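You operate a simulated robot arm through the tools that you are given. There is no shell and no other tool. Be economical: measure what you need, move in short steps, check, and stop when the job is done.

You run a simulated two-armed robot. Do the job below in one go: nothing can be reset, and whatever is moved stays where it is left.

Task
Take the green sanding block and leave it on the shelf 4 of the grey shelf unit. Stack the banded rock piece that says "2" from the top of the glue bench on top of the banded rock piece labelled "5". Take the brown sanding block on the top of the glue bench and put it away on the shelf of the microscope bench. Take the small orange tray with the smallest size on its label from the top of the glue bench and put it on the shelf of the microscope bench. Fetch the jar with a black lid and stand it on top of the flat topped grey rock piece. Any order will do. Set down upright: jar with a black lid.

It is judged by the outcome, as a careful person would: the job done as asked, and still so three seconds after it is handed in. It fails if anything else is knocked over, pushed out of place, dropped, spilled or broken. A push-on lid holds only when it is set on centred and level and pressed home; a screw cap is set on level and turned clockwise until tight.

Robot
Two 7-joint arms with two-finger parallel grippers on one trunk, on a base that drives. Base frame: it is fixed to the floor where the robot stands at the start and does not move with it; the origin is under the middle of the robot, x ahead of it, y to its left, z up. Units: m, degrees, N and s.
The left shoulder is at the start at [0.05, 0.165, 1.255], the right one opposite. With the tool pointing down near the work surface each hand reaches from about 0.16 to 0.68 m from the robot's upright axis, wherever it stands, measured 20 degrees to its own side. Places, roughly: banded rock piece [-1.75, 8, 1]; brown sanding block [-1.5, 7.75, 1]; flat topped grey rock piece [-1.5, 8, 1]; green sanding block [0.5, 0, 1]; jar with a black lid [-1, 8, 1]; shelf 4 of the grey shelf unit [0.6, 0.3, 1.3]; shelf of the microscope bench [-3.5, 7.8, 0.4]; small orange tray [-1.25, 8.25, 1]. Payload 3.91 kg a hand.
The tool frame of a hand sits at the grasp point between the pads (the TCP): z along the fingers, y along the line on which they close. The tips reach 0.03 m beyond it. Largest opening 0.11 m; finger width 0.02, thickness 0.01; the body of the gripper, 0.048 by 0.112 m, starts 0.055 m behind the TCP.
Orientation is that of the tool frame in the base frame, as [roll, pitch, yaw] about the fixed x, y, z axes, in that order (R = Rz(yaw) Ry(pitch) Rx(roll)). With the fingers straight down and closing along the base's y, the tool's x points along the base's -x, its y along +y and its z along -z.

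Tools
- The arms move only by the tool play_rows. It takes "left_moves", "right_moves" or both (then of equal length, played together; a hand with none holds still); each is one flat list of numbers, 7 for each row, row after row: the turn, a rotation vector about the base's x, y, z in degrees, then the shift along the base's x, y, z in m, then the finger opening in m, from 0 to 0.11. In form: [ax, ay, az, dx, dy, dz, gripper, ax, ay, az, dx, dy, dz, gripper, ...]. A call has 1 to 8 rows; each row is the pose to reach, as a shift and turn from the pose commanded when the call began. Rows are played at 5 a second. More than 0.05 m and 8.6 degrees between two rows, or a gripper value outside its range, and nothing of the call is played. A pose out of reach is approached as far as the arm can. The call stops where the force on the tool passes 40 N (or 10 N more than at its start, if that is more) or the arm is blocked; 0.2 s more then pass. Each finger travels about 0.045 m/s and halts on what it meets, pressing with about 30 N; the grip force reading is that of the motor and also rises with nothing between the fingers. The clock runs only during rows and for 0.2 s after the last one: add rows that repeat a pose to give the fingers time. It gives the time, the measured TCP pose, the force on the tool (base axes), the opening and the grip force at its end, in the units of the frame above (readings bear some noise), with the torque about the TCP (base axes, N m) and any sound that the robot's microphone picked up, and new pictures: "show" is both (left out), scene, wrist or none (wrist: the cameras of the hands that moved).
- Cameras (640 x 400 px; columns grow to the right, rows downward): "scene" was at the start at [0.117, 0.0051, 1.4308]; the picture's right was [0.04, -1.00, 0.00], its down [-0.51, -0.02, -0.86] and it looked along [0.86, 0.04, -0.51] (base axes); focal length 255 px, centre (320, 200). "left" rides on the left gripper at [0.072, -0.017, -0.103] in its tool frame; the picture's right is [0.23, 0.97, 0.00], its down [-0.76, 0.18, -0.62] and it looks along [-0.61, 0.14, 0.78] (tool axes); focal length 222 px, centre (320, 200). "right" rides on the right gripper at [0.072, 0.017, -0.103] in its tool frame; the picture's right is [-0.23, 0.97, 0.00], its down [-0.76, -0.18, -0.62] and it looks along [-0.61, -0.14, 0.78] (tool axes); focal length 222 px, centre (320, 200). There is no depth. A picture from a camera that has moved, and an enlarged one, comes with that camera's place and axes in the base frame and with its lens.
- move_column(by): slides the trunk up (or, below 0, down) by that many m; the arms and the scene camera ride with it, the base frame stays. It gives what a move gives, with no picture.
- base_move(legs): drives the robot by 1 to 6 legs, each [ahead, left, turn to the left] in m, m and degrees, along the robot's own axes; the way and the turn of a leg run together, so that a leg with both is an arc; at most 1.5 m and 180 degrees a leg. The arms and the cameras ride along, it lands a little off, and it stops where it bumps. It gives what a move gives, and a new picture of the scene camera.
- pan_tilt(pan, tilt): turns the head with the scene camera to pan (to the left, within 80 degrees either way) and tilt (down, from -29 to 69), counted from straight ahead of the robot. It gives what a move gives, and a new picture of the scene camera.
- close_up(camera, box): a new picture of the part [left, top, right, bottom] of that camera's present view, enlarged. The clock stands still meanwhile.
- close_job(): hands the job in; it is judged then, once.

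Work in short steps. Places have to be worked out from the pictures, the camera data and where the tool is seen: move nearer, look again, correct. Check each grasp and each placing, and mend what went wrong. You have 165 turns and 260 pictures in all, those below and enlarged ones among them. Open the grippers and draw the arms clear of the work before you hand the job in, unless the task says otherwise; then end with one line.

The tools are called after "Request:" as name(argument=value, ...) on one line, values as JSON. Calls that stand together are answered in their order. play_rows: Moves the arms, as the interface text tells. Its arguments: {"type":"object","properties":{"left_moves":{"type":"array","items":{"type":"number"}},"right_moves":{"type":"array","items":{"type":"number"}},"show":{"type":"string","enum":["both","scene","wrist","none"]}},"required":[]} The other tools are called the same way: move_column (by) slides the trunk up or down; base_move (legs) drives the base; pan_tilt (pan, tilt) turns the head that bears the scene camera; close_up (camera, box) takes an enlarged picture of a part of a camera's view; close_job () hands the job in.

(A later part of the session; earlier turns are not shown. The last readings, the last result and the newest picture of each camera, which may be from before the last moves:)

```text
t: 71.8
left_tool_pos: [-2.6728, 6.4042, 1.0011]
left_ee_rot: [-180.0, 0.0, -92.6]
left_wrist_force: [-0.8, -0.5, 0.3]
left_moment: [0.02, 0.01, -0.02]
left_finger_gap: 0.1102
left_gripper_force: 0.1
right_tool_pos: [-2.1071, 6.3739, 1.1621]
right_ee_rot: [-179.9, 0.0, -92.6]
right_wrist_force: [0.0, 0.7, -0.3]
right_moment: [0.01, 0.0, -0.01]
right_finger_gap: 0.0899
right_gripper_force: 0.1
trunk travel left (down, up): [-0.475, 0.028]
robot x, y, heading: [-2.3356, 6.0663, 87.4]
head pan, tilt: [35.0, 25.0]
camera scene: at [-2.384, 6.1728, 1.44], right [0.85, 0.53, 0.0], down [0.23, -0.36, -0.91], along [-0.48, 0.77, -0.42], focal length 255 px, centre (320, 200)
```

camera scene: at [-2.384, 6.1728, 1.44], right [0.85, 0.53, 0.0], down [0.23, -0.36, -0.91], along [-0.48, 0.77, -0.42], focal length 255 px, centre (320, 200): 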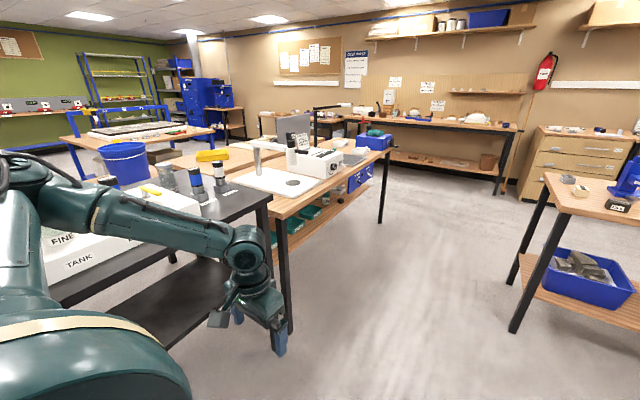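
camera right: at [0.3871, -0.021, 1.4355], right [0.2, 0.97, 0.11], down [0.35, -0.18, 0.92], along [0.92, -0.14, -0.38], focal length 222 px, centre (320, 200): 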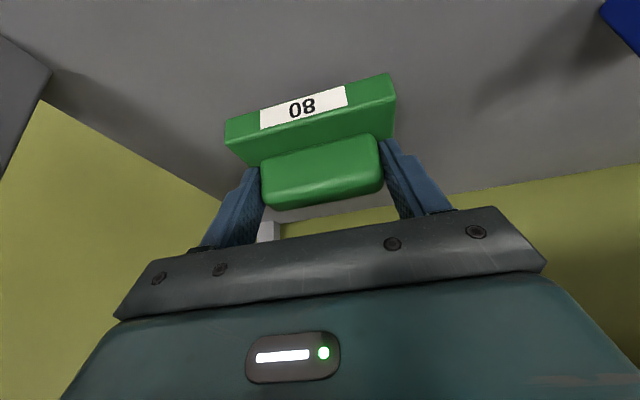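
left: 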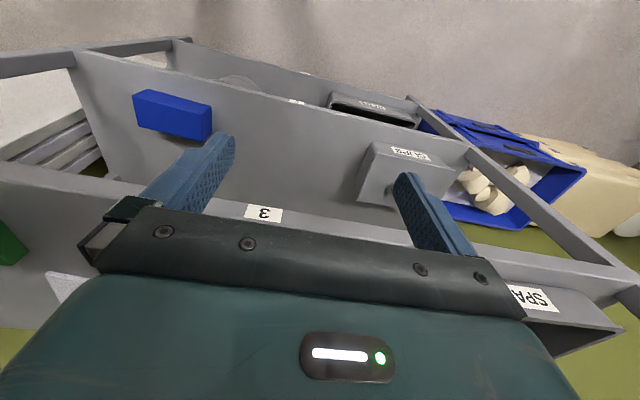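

Glue bench: front edge y≈7.7, x −2…−0.85, top z≈0.88. I drive to stand in front of it at about (-1.5, 7.05).

Request:
base_move(legs=[[0.95, 0, 2.5], [0, -0.8, 0]])

Request:
pan_tilt(pan=0, tilt=38)

```text
t: 83.6
left_tool_pos: [-1.9027, 7.3526, 0.9991]
left_ee_rot: [-180.0, 0.0, -88.6]
left_wrist_force: [0.3, 0.1, -0.3]
left_moment: [-0.01, 0.0, 0.0]
left_finger_gap: 0.1101
left_gripper_force: 0.1
right_tool_pos: [-1.3383, 7.3619, 1.1638]
right_ee_rot: [-179.7, -0.1, -88.6]
right_wrist_force: [-0.4, -0.1, 1.0]
right_moment: [-0.04, 0.01, 0.0]
right_finger_gap: 0.0899
right_gripper_force: 0.0
trunk travel left (down, up): [-0.475, 0.028]
robot x, y, heading: [-1.5448, 7.0375, 91.3]
head pan, tilt: [35.0, 25.0]
camera scene: at [-1.5997, 7.143, 1.44], right [0.81, 0.59, 0.0], down [0.25, -0.34, -0.91], along [-0.54, 0.73, -0.42], focal length 255 px, centre (320, 200)
```

scene: 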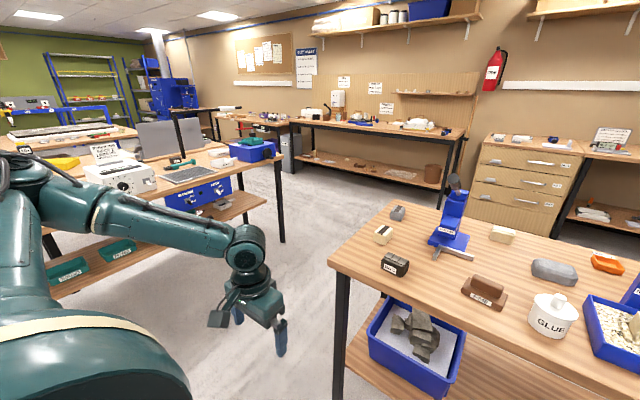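

```text
t: 84.6
left_tool_pos: [-1.9044, 7.3532, 1.0011]
left_ee_rot: [-180.0, 0.0, -88.7]
left_wrist_force: [-0.5, 0.3, 0.2]
left_moment: [-0.01, 0.01, -0.02]
left_finger_gap: 0.1103
left_gripper_force: 0.0
right_tool_pos: [-1.3378, 7.3631, 1.1631]
right_ee_rot: [-179.9, -0.1, -88.6]
right_wrist_force: [-1.2, -0.5, -0.3]
right_moment: [0.02, -0.02, 0.0]
right_finger_gap: 0.09
right_gripper_force: 0.0
trunk travel left (down, up): [-0.475, 0.028]
robot x, y, heading: [-1.5474, 7.0399, 91.3]
head pan, tilt: [0.0, 38.0]
camera scene: at [-1.5473, 7.155, 1.4197], right [1.0, 0.02, 0.0], down [0.01, -0.62, -0.79], along [-0.02, 0.79, -0.62], focal length 255 px, centre (320, 200)
```

scene: 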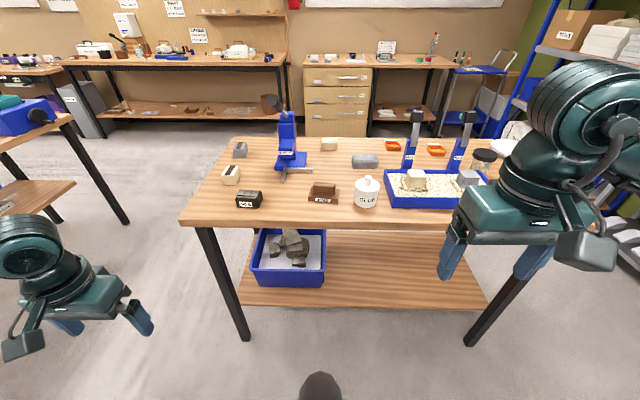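

Excellent overview of the glue bench. I zoom in on the items.

Request:
close_up(camera="scene", box=[180, 130, 340, 230])

Request:
close_up(camera="scene", box=[340, 130, 500, 230])

```text
4.00 times, centred on (260, 180) of scene
camera zoom: at [-1.5473, 7.155, 1.4197], right [1.0, 0.02, 0.0], down [0.01, -0.62, -0.79], along [-0.02, 0.79, -0.62], focal length 1021 px, centre (560, 280)
```

zoom: 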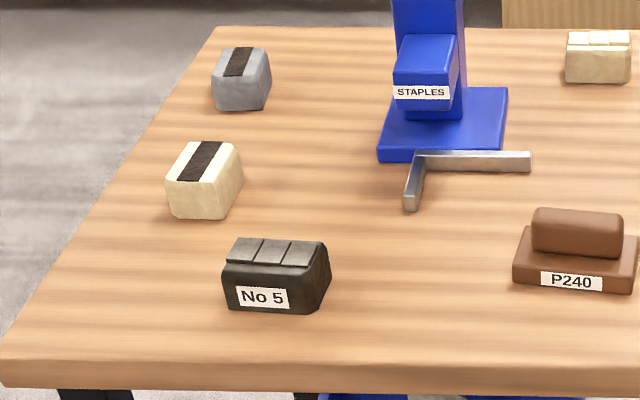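

```text
4.00 times, centred on (420, 180) of scene
camera zoom: at [-1.5473, 7.155, 1.4197], right [1.0, 0.02, 0.0], down [0.01, -0.62, -0.79], along [-0.02, 0.79, -0.62], focal length 1021 px, centre (-80, 280)
```

zoom: 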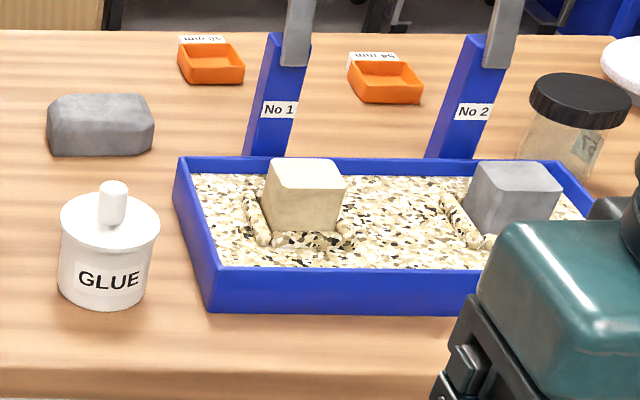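

Zoom further on tray labels and the banded rocks.

Request:
close_up(camera="scene", box=[380, 134, 450, 160])

Request:
close_up(camera="scene", box=[215, 135, 265, 215])

```text
9.14 times, centred on (415, 147) of scene
camera zoom: at [-1.5473, 7.155, 1.4197], right [1.0, 0.02, 0.0], down [0.01, -0.62, -0.79], along [-0.02, 0.79, -0.62], focal length 2334 px, centre (-549, 685)
```

zoom: 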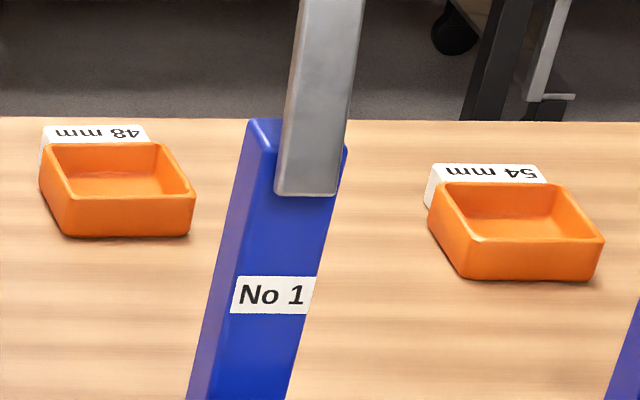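

```text
5.00 times, centred on (240, 175) of scene
camera zoom: at [-1.5473, 7.155, 1.4197], right [1.0, 0.02, 0.0], down [0.01, -0.62, -0.79], along [-0.02, 0.79, -0.62], focal length 1276 px, centre (720, 325)
```

zoom: 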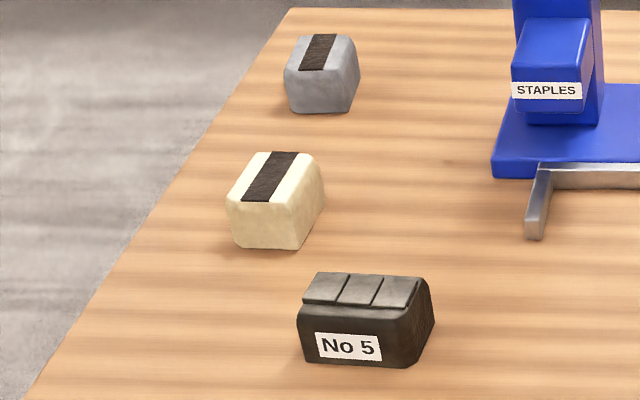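

Smallest visible tray is "48 mm". Banded pieces' labels aren't visible from this side; I drive round to the bench's left end to see them and check behind.

Request:
base_move(legs=[[0, 1.0, 0], [0.95, 0, 0], [0, 0, -91]])

```text
t: 102.2
left_tool_pos: [-2.2801, 8.3028, 1.0007]
left_ee_rot: [179.9, 0.0, -178.8]
left_wrist_force: [-0.4, -0.4, -1.0]
left_moment: [-0.01, -0.03, -0.01]
left_finger_gap: 0.1099
left_gripper_force: 0.0
right_tool_pos: [-2.2715, 7.738, 1.164]
right_ee_rot: [-179.7, 0.0, -178.9]
right_wrist_force: [-0.4, -0.2, -0.2]
right_moment: [0.0, 0.01, -0.01]
right_finger_gap: 0.0901
right_gripper_force: 0.0
trunk travel left (down, up): [-0.475, 0.028]
robot x, y, heading: [-2.5961, 7.9433, 0.8]
head pan, tilt: [0.0, 38.0]
camera scene: at [-2.4823, 7.9462, 1.4197], right [0.02, -1.0, 0.0], down [-0.62, -0.01, -0.79], along [0.79, 0.01, -0.62], focal length 255 px, centre (320, 200)
```

scene: 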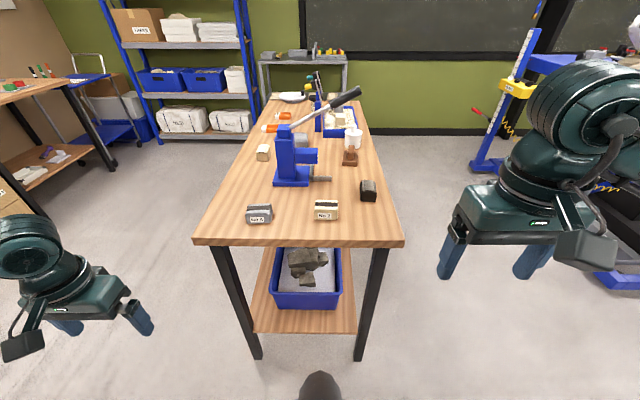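

Request:
close_up(camera="scene", box=[236, 180, 396, 230])

Request:
close_up(camera="scene", box=[250, 75, 370, 175])

```text
4.00 times, centred on (316, 205) of scene
camera zoom: at [-2.4823, 7.9462, 1.4197], right [0.02, -1.0, 0.0], down [-0.62, -0.01, -0.79], along [0.79, 0.01, -0.62], focal length 1021 px, centre (336, 180)
```

zoom: 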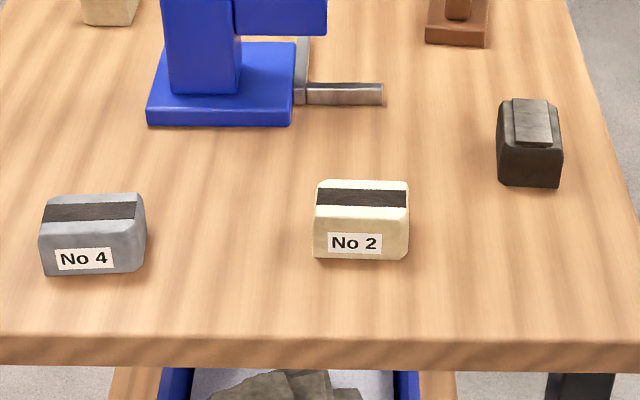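

```text
4.00 times, centred on (310, 125) of scene
camera zoom: at [-2.4823, 7.9462, 1.4197], right [0.02, -1.0, 0.0], down [-0.62, -0.01, -0.79], along [0.79, 0.01, -0.62], focal length 1021 px, centre (360, 500)
```

zoom: 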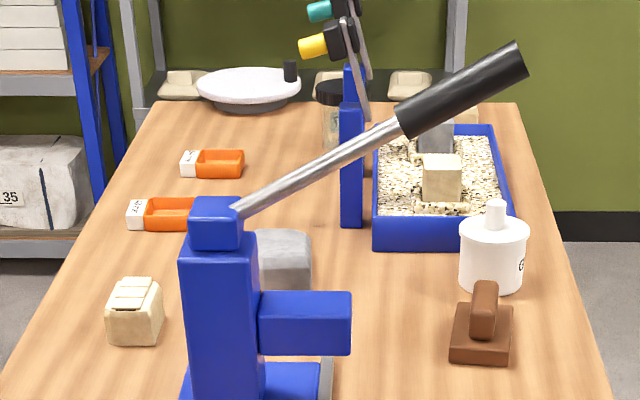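

Cream piece is "No 2" at ≈(-1.87, 7.935); dark "No 5" at ≈(-1.78, 7.79), bench top ≈0.88, edge x≈-1.98. Move 0.24 m closer and bring the right hand over No 2 for a view.

Request:
base_move(legs=[[0.24, 0, 0]])

Request:
pan_tilt(pan=0, tilt=50)

```text
t: 104.0
left_tool_pos: [-2.0323, 8.3035, 0.9999]
left_ee_rot: [-180.0, 0.1, -179.3]
left_wrist_force: [0.5, -0.5, -0.2]
left_moment: [0.02, 0.0, 0.0]
left_finger_gap: 0.11
left_gripper_force: 0.1
right_tool_pos: [-2.0292, 7.7386, 1.163]
right_ee_rot: [-179.8, 0.0, -179.3]
right_wrist_force: [0.3, 0.8, 0.3]
right_moment: [0.01, 0.0, 0.02]
right_finger_gap: 0.0897
right_gripper_force: 0.1
trunk travel left (down, up): [-0.475, 0.028]
robot x, y, heading: [-2.3507, 7.9507, 0.7]
head pan, tilt: [0.0, 38.0]
camera scene: at [-2.2361, 7.9489, 1.4196], right [0.01, -1.0, 0.0], down [-0.62, -0.01, -0.79], along [0.79, 0.01, -0.62], focal length 255 px, centre (320, 200)
```

scene: 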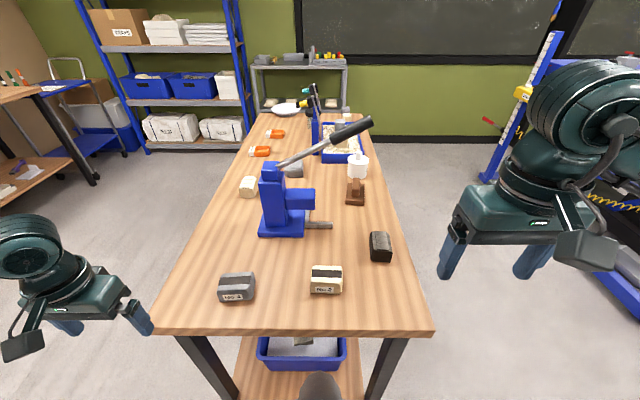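

```text
t: 104.7
left_tool_pos: [-2.0328, 8.304, 1.001]
left_ee_rot: [-179.9, 0.0, -179.3]
left_wrist_force: [-0.8, -0.1, -0.2]
left_moment: [0.02, 0.01, 0.02]
left_finger_gap: 0.11
left_gripper_force: 0.2
right_tool_pos: [-2.0287, 7.7386, 1.1633]
right_ee_rot: [-179.8, 0.0, -179.3]
right_wrist_force: [-0.2, 0.8, 0.2]
right_moment: [0.01, 0.02, 0.01]
right_finger_gap: 0.0898
right_gripper_force: 0.1
trunk travel left (down, up): [-0.475, 0.028]
robot x, y, heading: [-2.3522, 7.9497, 0.5]
head pan, tilt: [0.0, 50.0]
camera scene: at [-2.2462, 7.9488, 1.4026], right [0.01, -1.0, 0.0], down [-0.77, -0.01, -0.64], along [0.64, 0.01, -0.77], focal length 255 px, centre (320, 200)
```

scene: 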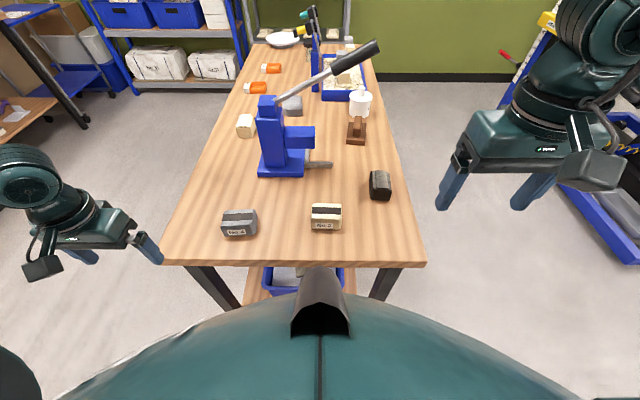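

Bring the right hand to hover above No 2.

Request:
play_rows(right_moves=[0, 0, 0, 0.02, 0.04, 0, 0.11, 0, 0, 0, 0.05, 0.08, 0, 0.11, 0, 0, 0, 0.08, 0.12, 0, 0.11, 0, 0, 0, 0.11, 0.155, -0.01, 0.11, 0, 0, 0, 0.14, 0.185, -0.04, 0.11, 0, 0, 0, 0.155, 0.196, -0.08, 0.11, 0, 0, 0, 0.155, 0.196, -0.08, 0.11])

```text
refused: row 5 steps farther than a row can; nothing moved
```

Request:
play_rows(right_moves=[0, 0, 0, 0.02, 0.04, 0, 0.11, 0, 0, 0, 0.05, 0.075, 0, 0.11, 0, 0, 0, 0.08, 0.11, 0, 0.11, 0, 0, 0, 0.105, 0.145, -0.01, 0.11, 0, 0, 0, 0.13, 0.175, -0.03, 0.11, 0, 0, 0, 0.155, 0.196, -0.06, 0.11, 0, 0, 0, 0.155, 0.196, -0.09, 0.11])

```text
t: 106.3
left_tool_pos: [-2.0307, 8.3034, 1.0003]
left_ee_rot: [-180.0, 0.0, -179.3]
left_wrist_force: [0.2, 0.6, -0.5]
left_moment: [0.02, 0.02, 0.03]
left_finger_gap: 0.1102
left_gripper_force: 0.2
right_tool_pos: [-1.8709, 7.9343, 1.0745]
right_ee_rot: [-179.8, 0.0, -179.3]
right_wrist_force: [-0.7, -0.3, -0.1]
right_moment: [0.02, -0.01, 0.01]
right_finger_gap: 0.1097
right_gripper_force: 0.0
trunk travel left (down, up): [-0.475, 0.028]
robot x, y, heading: [-2.3486, 7.9468, 0.6]
head pan, tilt: [0.0, 50.0]
camera scene: at [-2.2461, 7.9483, 1.4026], right [0.01, -1.0, 0.0], down [-0.77, -0.01, -0.64], along [0.64, 0.01, -0.77], focal length 255 px, centre (320, 200)
camera right: at [-1.9434, 7.9489, 1.1784], right [0.22, 0.98, 0.0], down [0.76, -0.17, 0.62], along [0.61, -0.14, -0.78], focal length 222 px, centre (320, 200)
```

scene: 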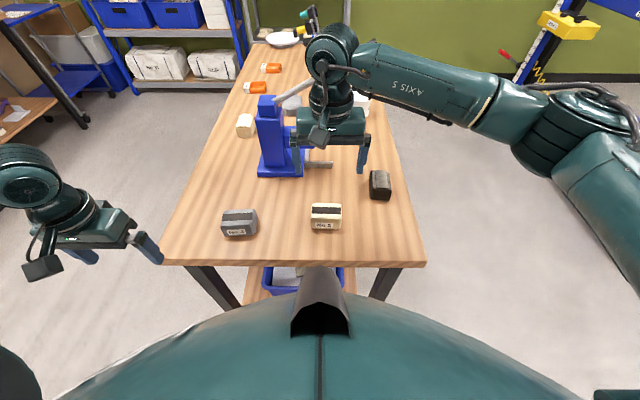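
right: 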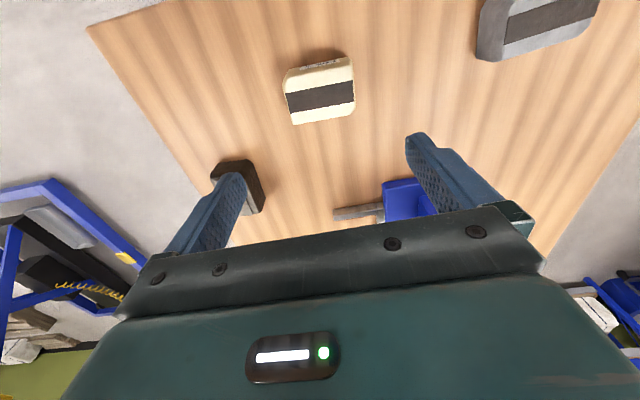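

No 2's centre refined to ≈(-1.886, 7.937), bench ≈0.885. Descend around it with open fingers.

Request:
play_rows(right_moves=[0, 0, 0, -0.015, 0.003, -0.03, 0.11, 0, 0, 0, -0.015, 0.003, -0.07, 0.11, 0, 0, 0, -0.015, 0.003, -0.1, 0.11, 0, 0, 0, -0.015, 0.003, -0.12, 0.11, 0, 0, 0, -0.015, 0.003, -0.135, 0.11, 0, 0, 0, -0.015, 0.003, -0.142, 0.11, 0, 0, 0, -0.015, 0.003, -0.142, 0.11], show="wrist")

```text
t: 107.9
left_tool_pos: [-2.0311, 8.3037, 0.9993]
left_ee_rot: [-180.0, 0.1, -179.3]
left_wrist_force: [-0.4, 0.5, 1.2]
left_moment: [0.0, -0.05, -0.02]
left_finger_gap: 0.11
left_gripper_force: 0.1
right_tool_pos: [-1.8885, 7.9393, 0.9318]
right_ee_rot: [-179.7, 0.0, -179.3]
right_wrist_force: [0.1, 0.2, 0.2]
right_moment: [0.0, 0.03, -0.01]
right_finger_gap: 0.11
right_gripper_force: 0.0
trunk travel left (down, up): [-0.475, 0.028]
robot x, y, heading: [-2.3471, 7.9478, 0.7]
head pan, tilt: [0.0, 50.0]
camera right: at [-1.9615, 7.9542, 1.0349], right [0.22, 0.98, 0.0], down [0.76, -0.17, 0.62], along [0.61, -0.14, -0.78], focal length 222 px, centre (320, 200)
```

right: 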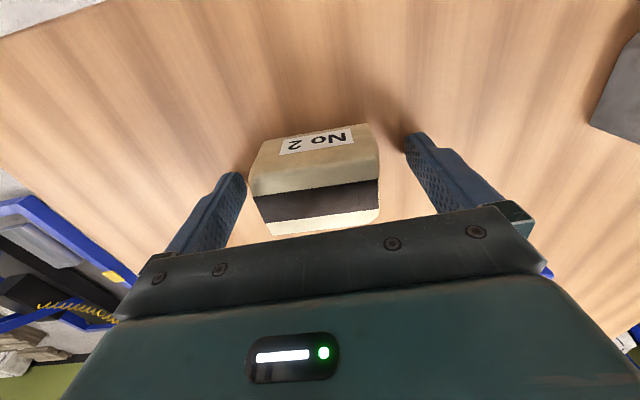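

Rock sits between the fingers. Small correction, lower 7 mm, close.

Request:
play_rows(right_moves=[0, 0, 0, 0.007, -0.004, -0.004, 0.11, 0, 0, 0, 0.007, -0.004, -0.008, 0.11, 0, 0, 0, 0.007, -0.004, -0.008, 0.09, 0, 0, 0, 0.007, -0.004, -0.008, 0.075, 0, 0, 0, 0.007, -0.004, -0.008, 0.06, 0, 0, 0, 0.007, -0.004, -0.008, 0.05, 0, 0, 0, 0.007, -0.004, -0.008, 0.05, 0, 0, 0, 0.007, -0.004, -0.008, 0.05], show="none")

Request:
play_rows(right_moves=[0, 0, 0, 0, 0, 0.04, 0.05, 0, 0, 0, 0, 0, 0.08, 0.05, 0, 0, 0, 0, 0, 0.12, 0.05, 0, 0, 0, 0, 0, 0.13, 0.05])

```text
t: 108.7
left_tool_pos: [-2.0323, 8.3037, 1.0005]
left_ee_rot: [180.0, 0.1, -179.2]
left_wrist_force: [0.2, -0.2, 0.3]
left_moment: [-0.02, 0.01, 0.0]
left_finger_gap: 0.1098
left_gripper_force: 0.0
right_tool_pos: [-1.8828, 7.9375, 0.9292]
right_ee_rot: [180.0, 0.1, -179.1]
right_wrist_force: [-9.2, -4.1, 21.8]
right_moment: [-1.21, 0.46, -0.3]
right_finger_gap: 0.0924
right_gripper_force: 2.9
trunk travel left (down, up): [-0.475, 0.028]
robot x, y, heading: [-2.3483, 7.9494, 0.8]
head pan, tilt: [0.0, 50.0]
stopped in row 3 (right hand): the force on the tool passed its limit at 43 N (the readings are from after the stop); the commanded pose is now the measured one
```

```text
t: 109.7
left_tool_pos: [-2.0323, 8.3037, 0.9992]
left_ee_rot: [179.9, 0.1, -179.3]
left_wrist_force: [-0.9, -0.8, 0.3]
left_moment: [0.0, -0.02, 0.02]
left_finger_gap: 0.1102
left_gripper_force: 0.1
right_tool_pos: [-1.8807, 7.9348, 1.0573]
right_ee_rot: [180.0, 0.0, -179.1]
right_wrist_force: [-0.3, -0.1, -0.8]
right_moment: [-0.02, -0.02, 0.02]
right_finger_gap: 0.05
right_gripper_force: 0.0
trunk travel left (down, up): [-0.475, 0.028]
robot x, y, heading: [-2.3494, 7.9464, 0.4]
head pan, tilt: [0.0, 50.0]
camera scene: at [-2.2464, 7.9488, 1.4025], right [0.01, -1.0, 0.0], down [-0.77, -0.01, -0.64], along [0.64, 0.01, -0.77], focal length 255 px, centre (320, 200)
camera right: at [-1.9537, 7.9499, 1.1621], right [0.21, 0.98, 0.0], down [0.76, -0.17, 0.63], along [0.61, -0.13, -0.78], focal length 222 px, centre (320, 200)
```

scene: 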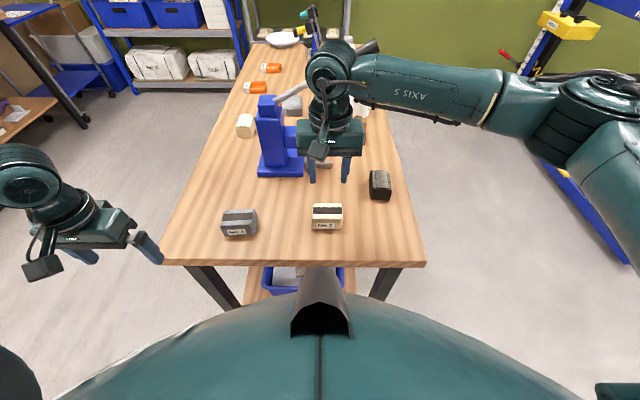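
right: 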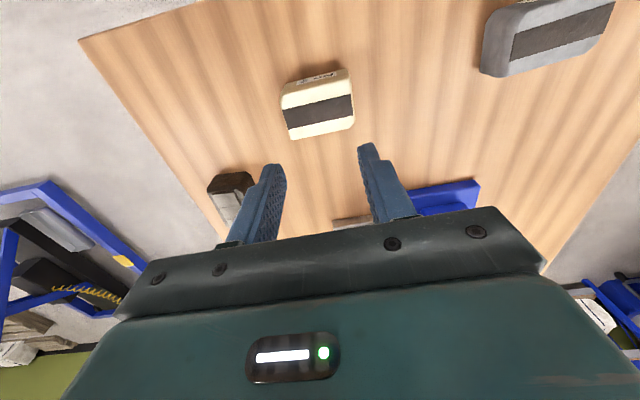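

The fingertips touched the bench (top is ≈0.896), rock undisturbed. Redo: descend to TCP 0.934 and close.

Request:
play_rows(right_moves=[0, 0, 0, -0.007, 0.001, 0, 0.08, 0, 0, 0, -0.007, 0.001, 0, 0.11, 0, 0, 0, -0.007, 0.001, -0.045, 0.11, 0, 0, 0, -0.007, 0.001, -0.09, 0.11, 0, 0, 0, -0.007, 0.001, -0.115, 0.11, 0, 0, 0, -0.007, 0.001, -0.122, 0.11, 0, 0, 0, -0.007, 0.001, -0.122, 0.11], show="none")

Request:
play_rows(right_moves=[0, 0, 0, 0, 0, 0, 0.09, 0, 0, 0, 0, 0, 0, 0.07, 0, 0, 0, 0, 0, 0, 0.05, 0, 0, 0, 0, 0, 0, 0.05, 0, 0, 0, 0, 0, 0, 0.05], show="wrist")

```text
t: 111.2
left_tool_pos: [-2.0308, 8.3042, 0.9997]
left_ee_rot: [-179.9, 0.1, -179.2]
left_wrist_force: [0.4, -0.6, 0.5]
left_moment: [0.04, -0.01, 0.0]
left_finger_gap: 0.11
left_gripper_force: 0.0
right_tool_pos: [-1.8884, 7.9388, 0.9345]
right_ee_rot: [180.0, 0.1, -179.1]
right_wrist_force: [0.5, -0.4, 0.2]
right_moment: [0.01, -0.01, 0.0]
right_finger_gap: 0.1101
right_gripper_force: 0.1
trunk travel left (down, up): [-0.475, 0.028]
robot x, y, heading: [-2.3491, 7.9476, 0.6]
head pan, tilt: [0.0, 50.0]
```

```text
t: 112.5
left_tool_pos: [-2.0326, 8.3039, 1.0009]
left_ee_rot: [179.9, 0.1, -179.4]
left_wrist_force: [-0.6, -0.7, -0.2]
left_moment: [-0.03, -0.01, 0.0]
left_finger_gap: 0.11
left_gripper_force: 0.1
right_tool_pos: [-1.8895, 7.9397, 0.9352]
right_ee_rot: [179.9, 0.2, -179.2]
right_wrist_force: [0.7, -1.3, 0.4]
right_moment: [-0.14, 0.0, 0.0]
right_finger_gap: 0.0718
right_gripper_force: 29.5
trunk travel left (down, up): [-0.475, 0.028]
robot x, y, heading: [-2.3488, 7.9501, 0.6]
head pan, tilt: [0.0, 50.0]
camera right: at [-1.961, 7.9531, 1.0385], right [0.21, 0.98, 0.0], down [0.76, -0.17, 0.62], along [0.61, -0.13, -0.78], focal length 222 px, centre (320, 200)
```

right: 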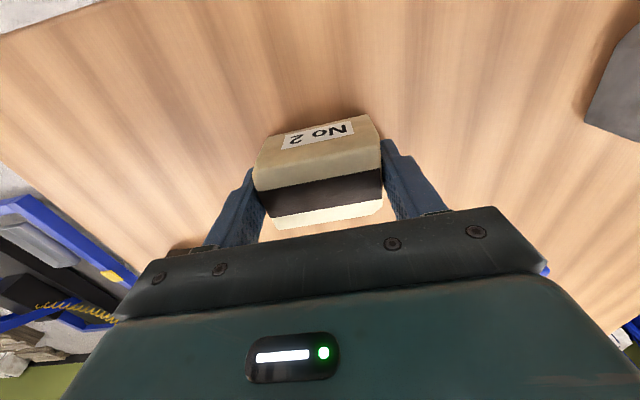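

Gripped at 0.072. Lift and look at No 5 for exact place.

Request:
play_rows(right_moves=[0, 0, 0, 0, 0, 0.04, 0.05, 0, 0, 0, 0, 0, 0.08, 0.05, 0, 0, 0, 0, 0, 0.12, 0.05, 0, 0, 0, 0, 0, 0.13, 0.05], show="wrist")

Request:
close_up(camera="scene", box=[290, 145, 418, 225])

```text
t: 113.5
left_tool_pos: [-2.0324, 8.3046, 1.0005]
left_ee_rot: [180.0, 0.0, -179.3]
left_wrist_force: [-0.9, 0.1, -0.6]
left_moment: [0.0, 0.01, 0.0]
left_finger_gap: 0.11
left_gripper_force: 0.1
right_tool_pos: [-1.8873, 7.9393, 1.0648]
right_ee_rot: [179.9, 0.1, -179.1]
right_wrist_force: [0.2, 0.2, -3.0]
right_moment: [0.0, 0.03, 0.02]
right_finger_gap: 0.0718
right_gripper_force: 30.1
trunk travel left (down, up): [-0.475, 0.028]
robot x, y, heading: [-2.3511, 7.9441, 0.4]
head pan, tilt: [0.0, 50.0]
camera right: at [-1.9598, 7.9542, 1.1681], right [0.21, 0.98, 0.0], down [0.76, -0.17, 0.62], along [0.61, -0.13, -0.78], focal length 222 px, centre (320, 200)
```

right: 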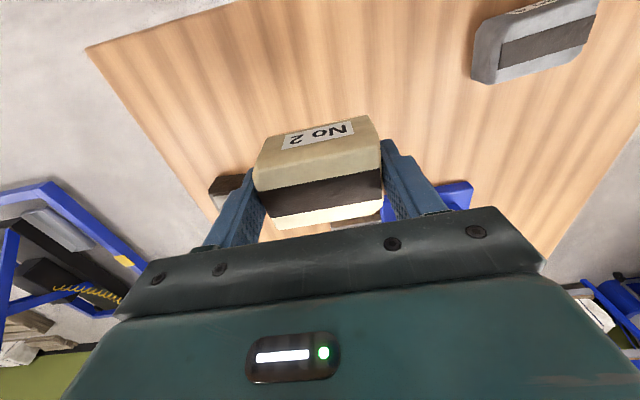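

```text
5.00 times, centred on (354, 185) of scene
camera zoom: at [-2.2461, 7.9487, 1.4025], right [0.01, -1.0, 0.0], down [-0.77, -0.01, -0.64], along [0.64, 0.01, -0.77], focal length 1276 px, centre (150, 275)
```

zoom: 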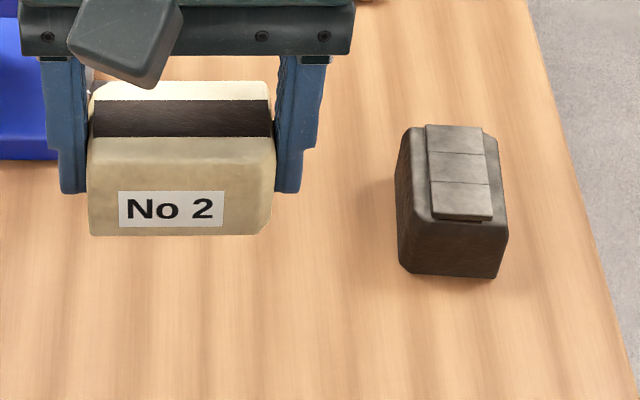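

Before stacking, I check whether any other banded piece carries a "5": zoom along the bench.

Request:
pan_tilt(pan=0, tilt=25)

Request:
close_up(camera="scene", box=[220, 130, 380, 230])

Request:
pan_tilt(pan=75, tilt=20)

Request:
pan_tilt(pan=-75, tilt=20)

```text
t: 114.3
left_tool_pos: [-2.0317, 8.3036, 0.9996]
left_ee_rot: [179.9, -0.1, -179.3]
left_wrist_force: [0.4, 0.3, -0.2]
left_moment: [0.01, 0.03, 0.01]
left_finger_gap: 0.1101
left_gripper_force: 0.0
right_tool_pos: [-1.8868, 7.9395, 1.0654]
right_ee_rot: [-179.9, 0.2, -179.1]
right_wrist_force: [0.3, 0.5, -4.0]
right_moment: [0.01, -0.02, 0.0]
right_finger_gap: 0.0719
right_gripper_force: 29.8
trunk travel left (down, up): [-0.475, 0.028]
robot x, y, heading: [-2.3534, 7.9533, 0.7]
head pan, tilt: [0.0, 25.0]
camera scene: at [-2.231, 7.9489, 1.4399], right [0.01, -1.0, 0.0], down [-0.42, 0.0, -0.91], along [0.91, 0.01, -0.42], focal length 255 px, centre (320, 200)
```

scene: 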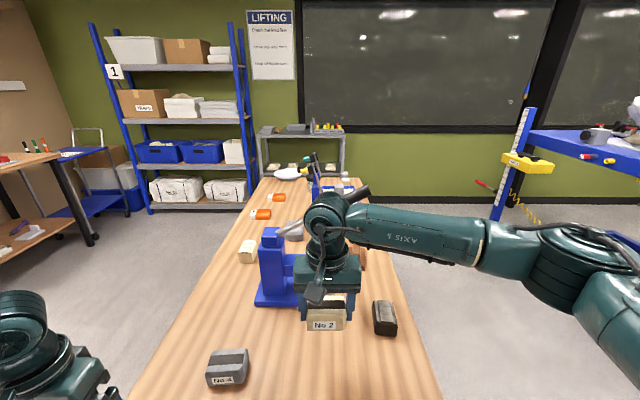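

```text
4.00 times, centred on (300, 180) of scene
camera zoom: at [-2.231, 7.9489, 1.4399], right [0.01, -1.0, 0.0], down [-0.42, 0.0, -0.91], along [0.91, 0.01, -0.42], focal length 1021 px, centre (400, 280)
```

zoom: 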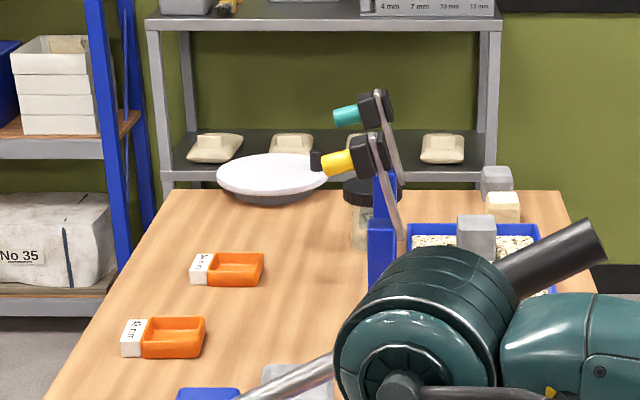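

```text
t: 115.8
left_tool_pos: [-2.032, 8.3045, 1.0008]
left_ee_rot: [-180.0, 0.0, -179.3]
left_wrist_force: [-0.1, -0.4, -0.2]
left_moment: [-0.04, -0.01, 0.0]
left_finger_gap: 0.1099
left_gripper_force: 0.1
right_tool_pos: [-1.887, 7.9391, 1.0637]
right_ee_rot: [180.0, 0.1, -179.0]
right_wrist_force: [1.1, 0.1, -2.9]
right_moment: [-0.05, 0.01, 0.03]
right_finger_gap: 0.072
right_gripper_force: 30.0
trunk travel left (down, up): [-0.475, 0.028]
robot x, y, heading: [-2.3497, 7.9489, 0.5]
head pan, tilt: [75.0, 20.0]
camera scene: at [-2.2999, 8.0381, 1.4481], right [0.97, -0.25, 0.0], down [-0.09, -0.33, -0.94], along [0.23, 0.91, -0.34], focal length 255 px, centre (320, 200)
```

scene: 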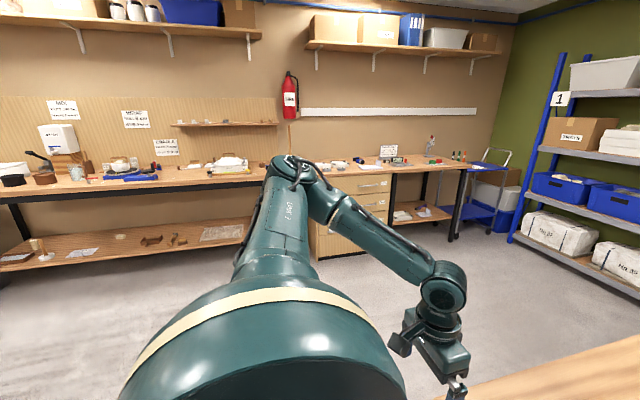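

```text
t: 118.2
left_tool_pos: [-2.0319, 8.3037, 1.0008]
left_ee_rot: [-180.0, -0.1, -179.3]
left_wrist_force: [0.5, -0.1, 1.0]
left_moment: [-0.01, -0.03, -0.01]
left_finger_gap: 0.1099
left_gripper_force: 0.1
right_tool_pos: [-1.8851, 7.9399, 1.0647]
right_ee_rot: [-180.0, 0.1, -179.2]
right_wrist_force: [0.5, 0.0, -2.9]
right_moment: [-0.01, 0.01, -0.01]
right_finger_gap: 0.0716
right_gripper_force: 30.2
trunk travel left (down, up): [-0.475, 0.028]
robot x, y, heading: [-2.3513, 7.9462, 0.6]
head pan, tilt: [-75.0, 20.0]
camera scene: at [-2.2981, 7.8582, 1.4481], right [-0.96, -0.27, 0.0], down [-0.09, 0.33, -0.94], along [0.25, -0.91, -0.34], focal length 255 px, centre (320, 200)
```

scene: 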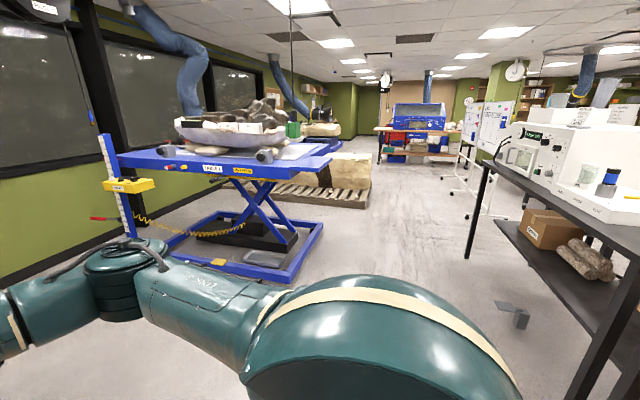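

No 5 is the only "5" in sight; its tile top centre is at ≈(-1.79, 7.80). Carry No 2 over it, then look.

Request:
play_rows(right_moves=[0, 0, 0, 0.02, -0.04, 0.01, 0.05, 0, 0, 0, 0.045, -0.08, 0.01, 0.05, 0, 0, 0, 0.07, -0.12, 0.01, 0.05, 0, 0, 0, 0.097, -0.139, 0.01, 0.05, 0, 0, 0, 0.097, -0.139, -0.02, 0.05, 0, 0, 0, 0.097, -0.139, -0.045, 0.05, 0, 0, 0, 0.097, -0.139, -0.045, 0.05], show="wrist")

Request:
pan_tilt(pan=-10, tilt=42)

Request:
close_up(camera="scene", box=[270, 120, 398, 200])

```text
t: 119.8
left_tool_pos: [-2.032, 8.3038, 0.9996]
left_ee_rot: [180.0, 0.1, -179.4]
left_wrist_force: [-0.3, 0.8, 0.4]
left_moment: [-0.01, 0.03, -0.01]
left_finger_gap: 0.11
left_gripper_force: 0.1
right_tool_pos: [-1.79, 7.7975, 1.0187]
right_ee_rot: [180.0, 0.1, -179.2]
right_wrist_force: [-0.4, 1.3, -2.4]
right_moment: [0.0, 0.0, 0.0]
right_finger_gap: 0.0716
right_gripper_force: 29.8
trunk travel left (down, up): [-0.475, 0.028]
robot x, y, heading: [-2.3511, 7.9435, 0.7]
head pan, tilt: [-75.0, 20.0]
camera right: at [-1.8627, 7.8129, 1.122], right [0.21, 0.98, 0.0], down [0.76, -0.17, 0.62], along [0.61, -0.13, -0.78], focal length 222 px, centre (320, 200)
```

right: 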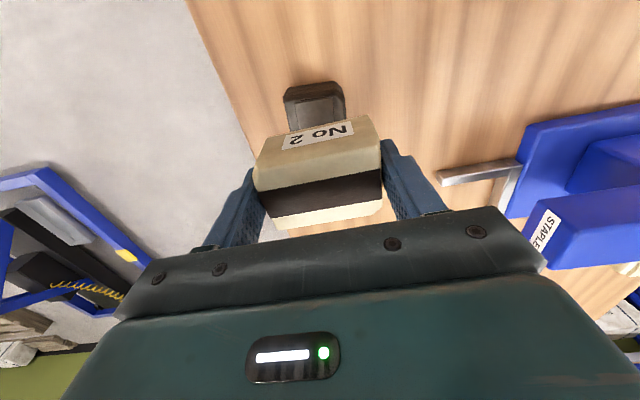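

```text
t: 121.1
left_tool_pos: [-2.0308, 8.3039, 1.0003]
left_ee_rot: [-179.9, 0.0, -179.3]
left_wrist_force: [-0.3, 0.6, -0.3]
left_moment: [0.0, -0.01, -0.02]
left_finger_gap: 0.11
left_gripper_force: 0.0
right_tool_pos: [-1.7903, 7.7977, 1.0188]
right_ee_rot: [-179.9, 0.1, -179.1]
right_wrist_force: [-0.2, 0.0, -3.3]
right_moment: [0.0, -0.02, -0.01]
right_finger_gap: 0.0718
right_gripper_force: 30.2
trunk travel left (down, up): [-0.475, 0.028]
robot x, y, heading: [-2.3513, 7.946, 0.9]
head pan, tilt: [-10.0, 42.0]
camera scene: at [-2.2406, 7.9341, 1.4137], right [-0.16, -0.99, 0.0], down [-0.66, 0.11, -0.74], along [0.73, -0.12, -0.67], focal length 255 px, centre (320, 200)
```

scene: 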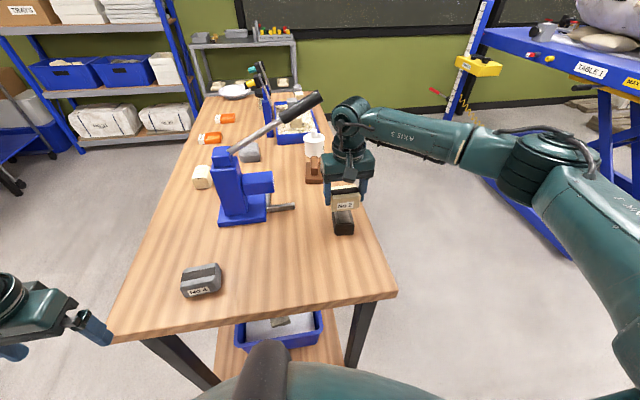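

```text
5.00 times, centred on (334, 160) of scene
camera zoom: at [-2.2406, 7.9341, 1.4137], right [-0.16, -0.99, 0.0], down [-0.66, 0.11, -0.74], along [0.73, -0.12, -0.67], focal length 1276 px, centre (250, 400)
```

zoom: 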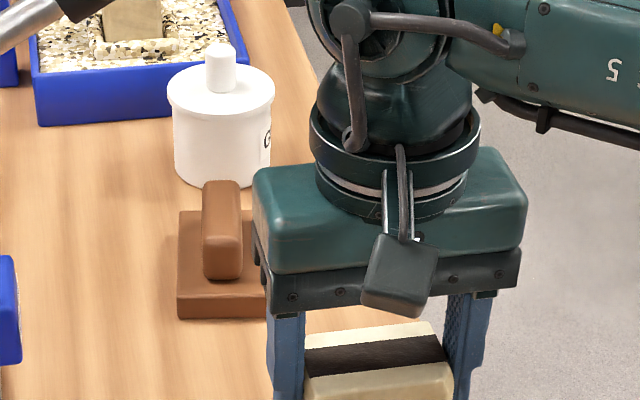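

Alignment is within a few mm. Lower toward contact.

Request:
play_rows(right_moves=[0, 0, 0, 0, 0.003, -0.015, 0.05, 0, 0, 0, 0, 0.003, -0.022, 0.05, 0, 0, 0, 0, 0.003, -0.026, 0.05, 0, 0, 0, 0, 0.003, -0.03, 0.05, 0, 0, 0, 0, 0.003, -0.03, 0.05], show="none")

Request:
close_up(camera="scene", box=[290, 170, 402, 240])

```text
t: 122.3
left_tool_pos: [-2.0319, 8.3048, 0.9999]
left_ee_rot: [-180.0, 0.0, -179.2]
left_wrist_force: [-0.1, -0.1, 0.2]
left_moment: [0.0, -0.04, -0.02]
left_finger_gap: 0.11
left_gripper_force: 0.0
right_tool_pos: [-1.7895, 7.8026, 0.9897]
right_ee_rot: [180.0, 0.0, -179.2]
right_wrist_force: [0.2, 0.6, -3.0]
right_moment: [0.04, -0.01, -0.01]
right_finger_gap: 0.0718
right_gripper_force: 30.3
trunk travel left (down, up): [-0.475, 0.028]
robot x, y, heading: [-2.3521, 7.9461, 0.6]
head pan, tilt: [-10.0, 42.0]
```

```text
5.71 times, centred on (346, 205) of scene
camera zoom: at [-2.2406, 7.9342, 1.4137], right [-0.16, -0.99, 0.0], down [-0.66, 0.11, -0.74], along [0.73, -0.12, -0.67], focal length 1458 px, centre (171, 171)
```

zoom: 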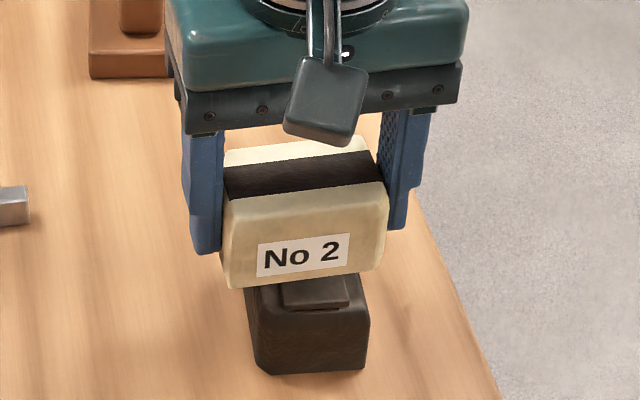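

Well centred. Continue down in 3 mm steps.

Request:
play_rows(right_moves=[0, 0, 0, 0, -0.002, -0.003, 0.05, 0, 0, 0, 0, -0.002, -0.006, 0.05, 0, 0, 0, 0, -0.002, -0.009, 0.05, 0, 0, 0, 0, -0.002, -0.011, 0.05, 0, 0, 0, 0, -0.002, -0.011, 0.05], show="none")

```text
t: 123.5
left_tool_pos: [-2.0308, 8.3044, 1.0003]
left_ee_rot: [-180.0, 0.1, -179.2]
left_wrist_force: [0.1, 0.1, 0.1]
left_moment: [-0.01, 0.02, 0.0]
left_finger_gap: 0.1102
left_gripper_force: 0.1
right_tool_pos: [-1.7903, 7.8002, 0.9778]
right_ee_rot: [-179.9, 0.1, -179.1]
right_wrist_force: [0.8, -0.4, -2.6]
right_moment: [0.01, 0.02, 0.01]
right_finger_gap: 0.0717
right_gripper_force: 29.9
trunk travel left (down, up): [-0.475, 0.028]
robot x, y, heading: [-2.3515, 7.947, 0.5]
head pan, tilt: [-10.0, 42.0]
```

Request:
close_up(camera="scene", box=[290, 170, 402, 240])

Request:
play_rows(right_moves=[0, 0, 0, 0, 0, -0.002, 0.05, 0, 0, 0, 0, 0, -0.004, 0.05, 0, 0, 0, 0, 0, -0.004, 0.05], show="none")

```text
5.71 times, centred on (346, 205) of scene
camera zoom: at [-2.2406, 7.9341, 1.4137], right [-0.16, -0.99, 0.0], down [-0.66, 0.11, -0.74], along [0.73, -0.12, -0.67], focal length 1458 px, centre (171, 171)
```

zoom: 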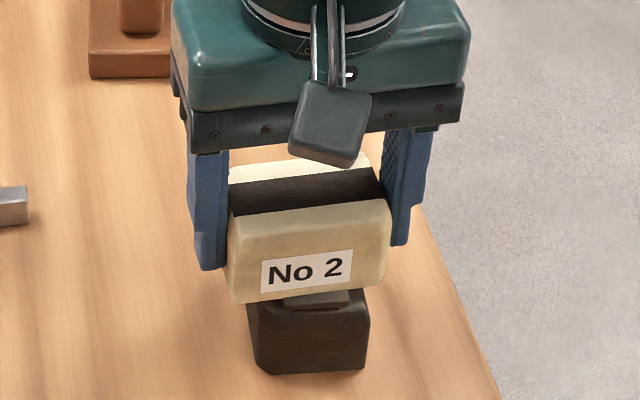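

```text
t: 124.3
left_tool_pos: [-2.0323, 8.3038, 0.9989]
left_ee_rot: [180.0, 0.0, -179.2]
left_wrist_force: [1.0, -0.1, -0.4]
left_moment: [0.0, 0.05, -0.02]
left_finger_gap: 0.1103
left_gripper_force: 0.1
right_tool_pos: [-1.7899, 7.8, 0.9757]
right_ee_rot: [179.9, 0.3, -179.1]
right_wrist_force: [-0.3, 0.7, 0.7]
right_moment: [-0.06, 0.06, 0.07]
right_finger_gap: 0.0719
right_gripper_force: 29.4
trunk travel left (down, up): [-0.475, 0.028]
robot x, y, heading: [-2.3506, 7.9447, 0.3]
head pan, tilt: [-10.0, 42.0]
```

Weight is now on No 5. 1 mm more, open, and rise.

Request:
play_rows(right_moves=[0, 0, 0, 0, 0, -0.001, 0.06, 0, 0, 0, 0, 0, -0.001, 0.08, 0, 0, 0, 0, 0, -0.001, 0.092, 0, 0, 0, 0, 0, -0.001, 0.095, 0, 0, 0, 0, 0, 0.03, 0.095, 0, 0, 0, 0, 0, 0.075, 0.095, 0, 0, 0, 0, 0, 0.12, 0.095], show="scene")

Request:
close_up(camera="scene", box=[290, 170, 402, 240])

```text
t: 125.9
left_tool_pos: [-2.0324, 8.3031, 1.0007]
left_ee_rot: [180.0, -0.1, -179.3]
left_wrist_force: [-0.4, 0.5, 0.7]
left_moment: [0.01, -0.01, 0.01]
left_finger_gap: 0.1099
left_gripper_force: 0.0
right_tool_pos: [-1.7915, 7.8001, 1.0959]
right_ee_rot: [180.0, 0.1, -179.0]
right_wrist_force: [-0.2, 0.8, 0.1]
right_moment: [0.01, 0.01, -0.02]
right_finger_gap: 0.095
right_gripper_force: 0.1
trunk travel left (down, up): [-0.475, 0.028]
robot x, y, heading: [-2.3529, 7.9435, 0.7]
head pan, tilt: [-10.0, 42.0]
camera scene: at [-2.2414, 7.9344, 1.4138], right [-0.16, -0.99, 0.0], down [-0.66, 0.11, -0.74], along [0.73, -0.12, -0.67], focal length 255 px, centre (320, 200)
```

scene: 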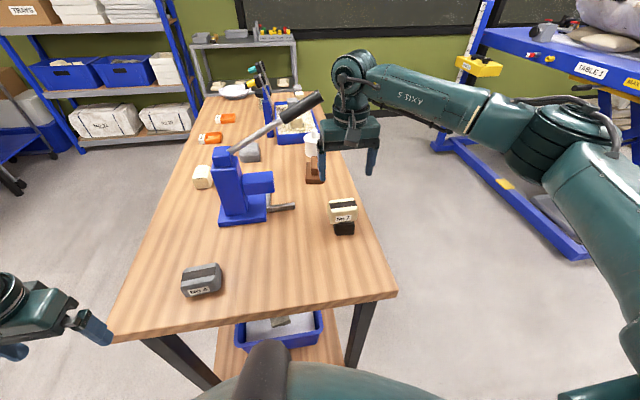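

```text
5.71 times, centred on (346, 205) of scene
camera zoom: at [-2.2414, 7.9344, 1.4138], right [-0.16, -0.99, 0.0], down [-0.66, 0.11, -0.74], along [0.73, -0.12, -0.67], focal length 1458 px, centre (171, 171)
```

zoom: 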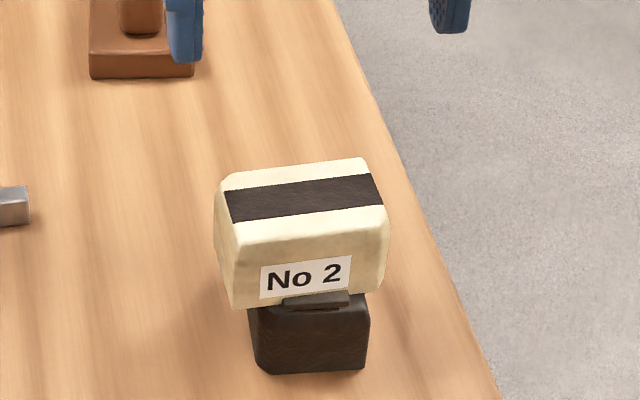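

Stack stands. Retract the right hand and drive round to the bench's north side for the trays, jar and grey rock.

Request:
play_rows(right_moves=[0, 0, 0, -0.03, 0, 0.03, 0.095, 0, 0, 0, -0.075, 0, 0.05, 0.095, 0, 0, 0, -0.12, -0.01, 0.06, 0.095, 0, 0, 0, -0.165, -0.03, 0.06, 0.095, 0, 0, 0, -0.21, -0.05, 0.06, 0.095, 0, 0, 0, -0.24, -0.06, 0.06, 0.095], show="none")

Request:
close_up(camera="scene", box=[290, 170, 402, 240])

Request:
base_move(legs=[[-0.35, 0, -0.6], [0, 1.05, 0], [0, 0, -90], [0, 1.4, 0]])

```text
t: 127.3
left_tool_pos: [-2.0321, 8.305, 1.0007]
left_ee_rot: [180.0, 0.0, -179.2]
left_wrist_force: [-0.4, 0.6, 0.3]
left_moment: [0.02, 0.01, 0.0]
left_finger_gap: 0.11
left_gripper_force: 0.1
right_tool_pos: [-2.0287, 7.7401, 1.1536]
right_ee_rot: [180.0, 0.1, -179.1]
right_wrist_force: [0.0, 0.7, 0.1]
right_moment: [0.01, 0.04, -0.01]
right_finger_gap: 0.095
right_gripper_force: 0.1
trunk travel left (down, up): [-0.475, 0.028]
robot x, y, heading: [-2.3521, 7.945, 0.8]
head pan, tilt: [-10.0, 42.0]
```

```text
5.71 times, centred on (346, 205) of scene
camera zoom: at [-2.2412, 7.9342, 1.4138], right [-0.16, -0.99, 0.0], down [-0.66, 0.11, -0.74], along [0.73, -0.12, -0.67], focal length 1458 px, centre (171, 171)
```

zoom: 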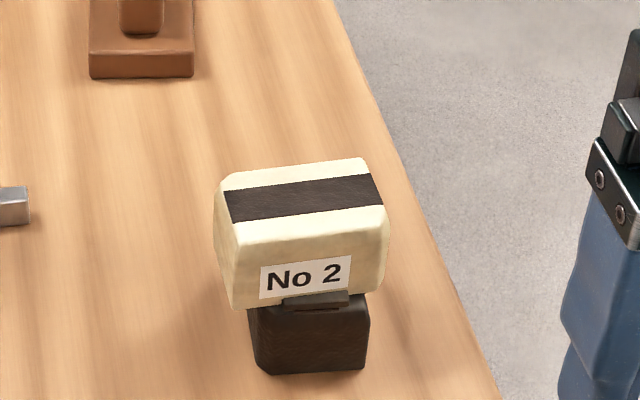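

```text
t: 154.6
left_tool_pos: [-0.9625, 8.7009, 0.9997]
left_ee_rot: [-179.9, 0.0, 91.6]
left_wrist_force: [-0.1, -0.6, -0.3]
left_moment: [0.03, -0.02, -0.03]
left_finger_gap: 0.1098
left_gripper_force: 0.0
right_tool_pos: [-1.5259, 8.6867, 1.1542]
right_ee_rot: [179.9, 0.2, 91.8]
right_wrist_force: [-0.1, -0.3, 0.2]
right_moment: [0.03, -0.01, -0.03]
right_finger_gap: 0.095
right_gripper_force: 0.0
trunk travel left (down, up): [-0.475, 0.028]
robot x, y, heading: [-1.3229, 9.0153, -88.6]
head pan, tilt: [-10.0, 42.0]
camera scene: at [-1.3387, 8.902, 1.4138], right [-0.99, 0.15, 0.0], down [0.1, 0.66, -0.74], along [-0.11, -0.73, -0.67], focal length 255 px, centre (320, 200)
```

scene: 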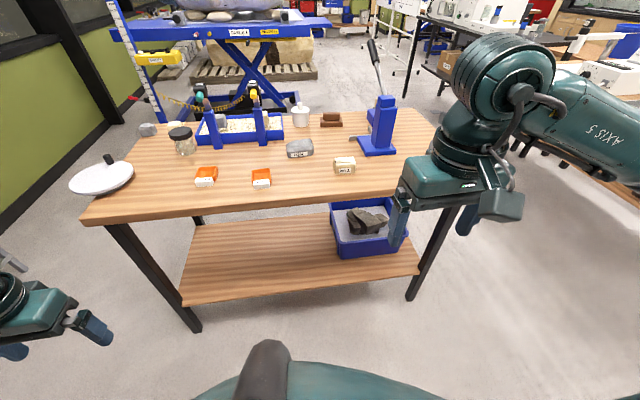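

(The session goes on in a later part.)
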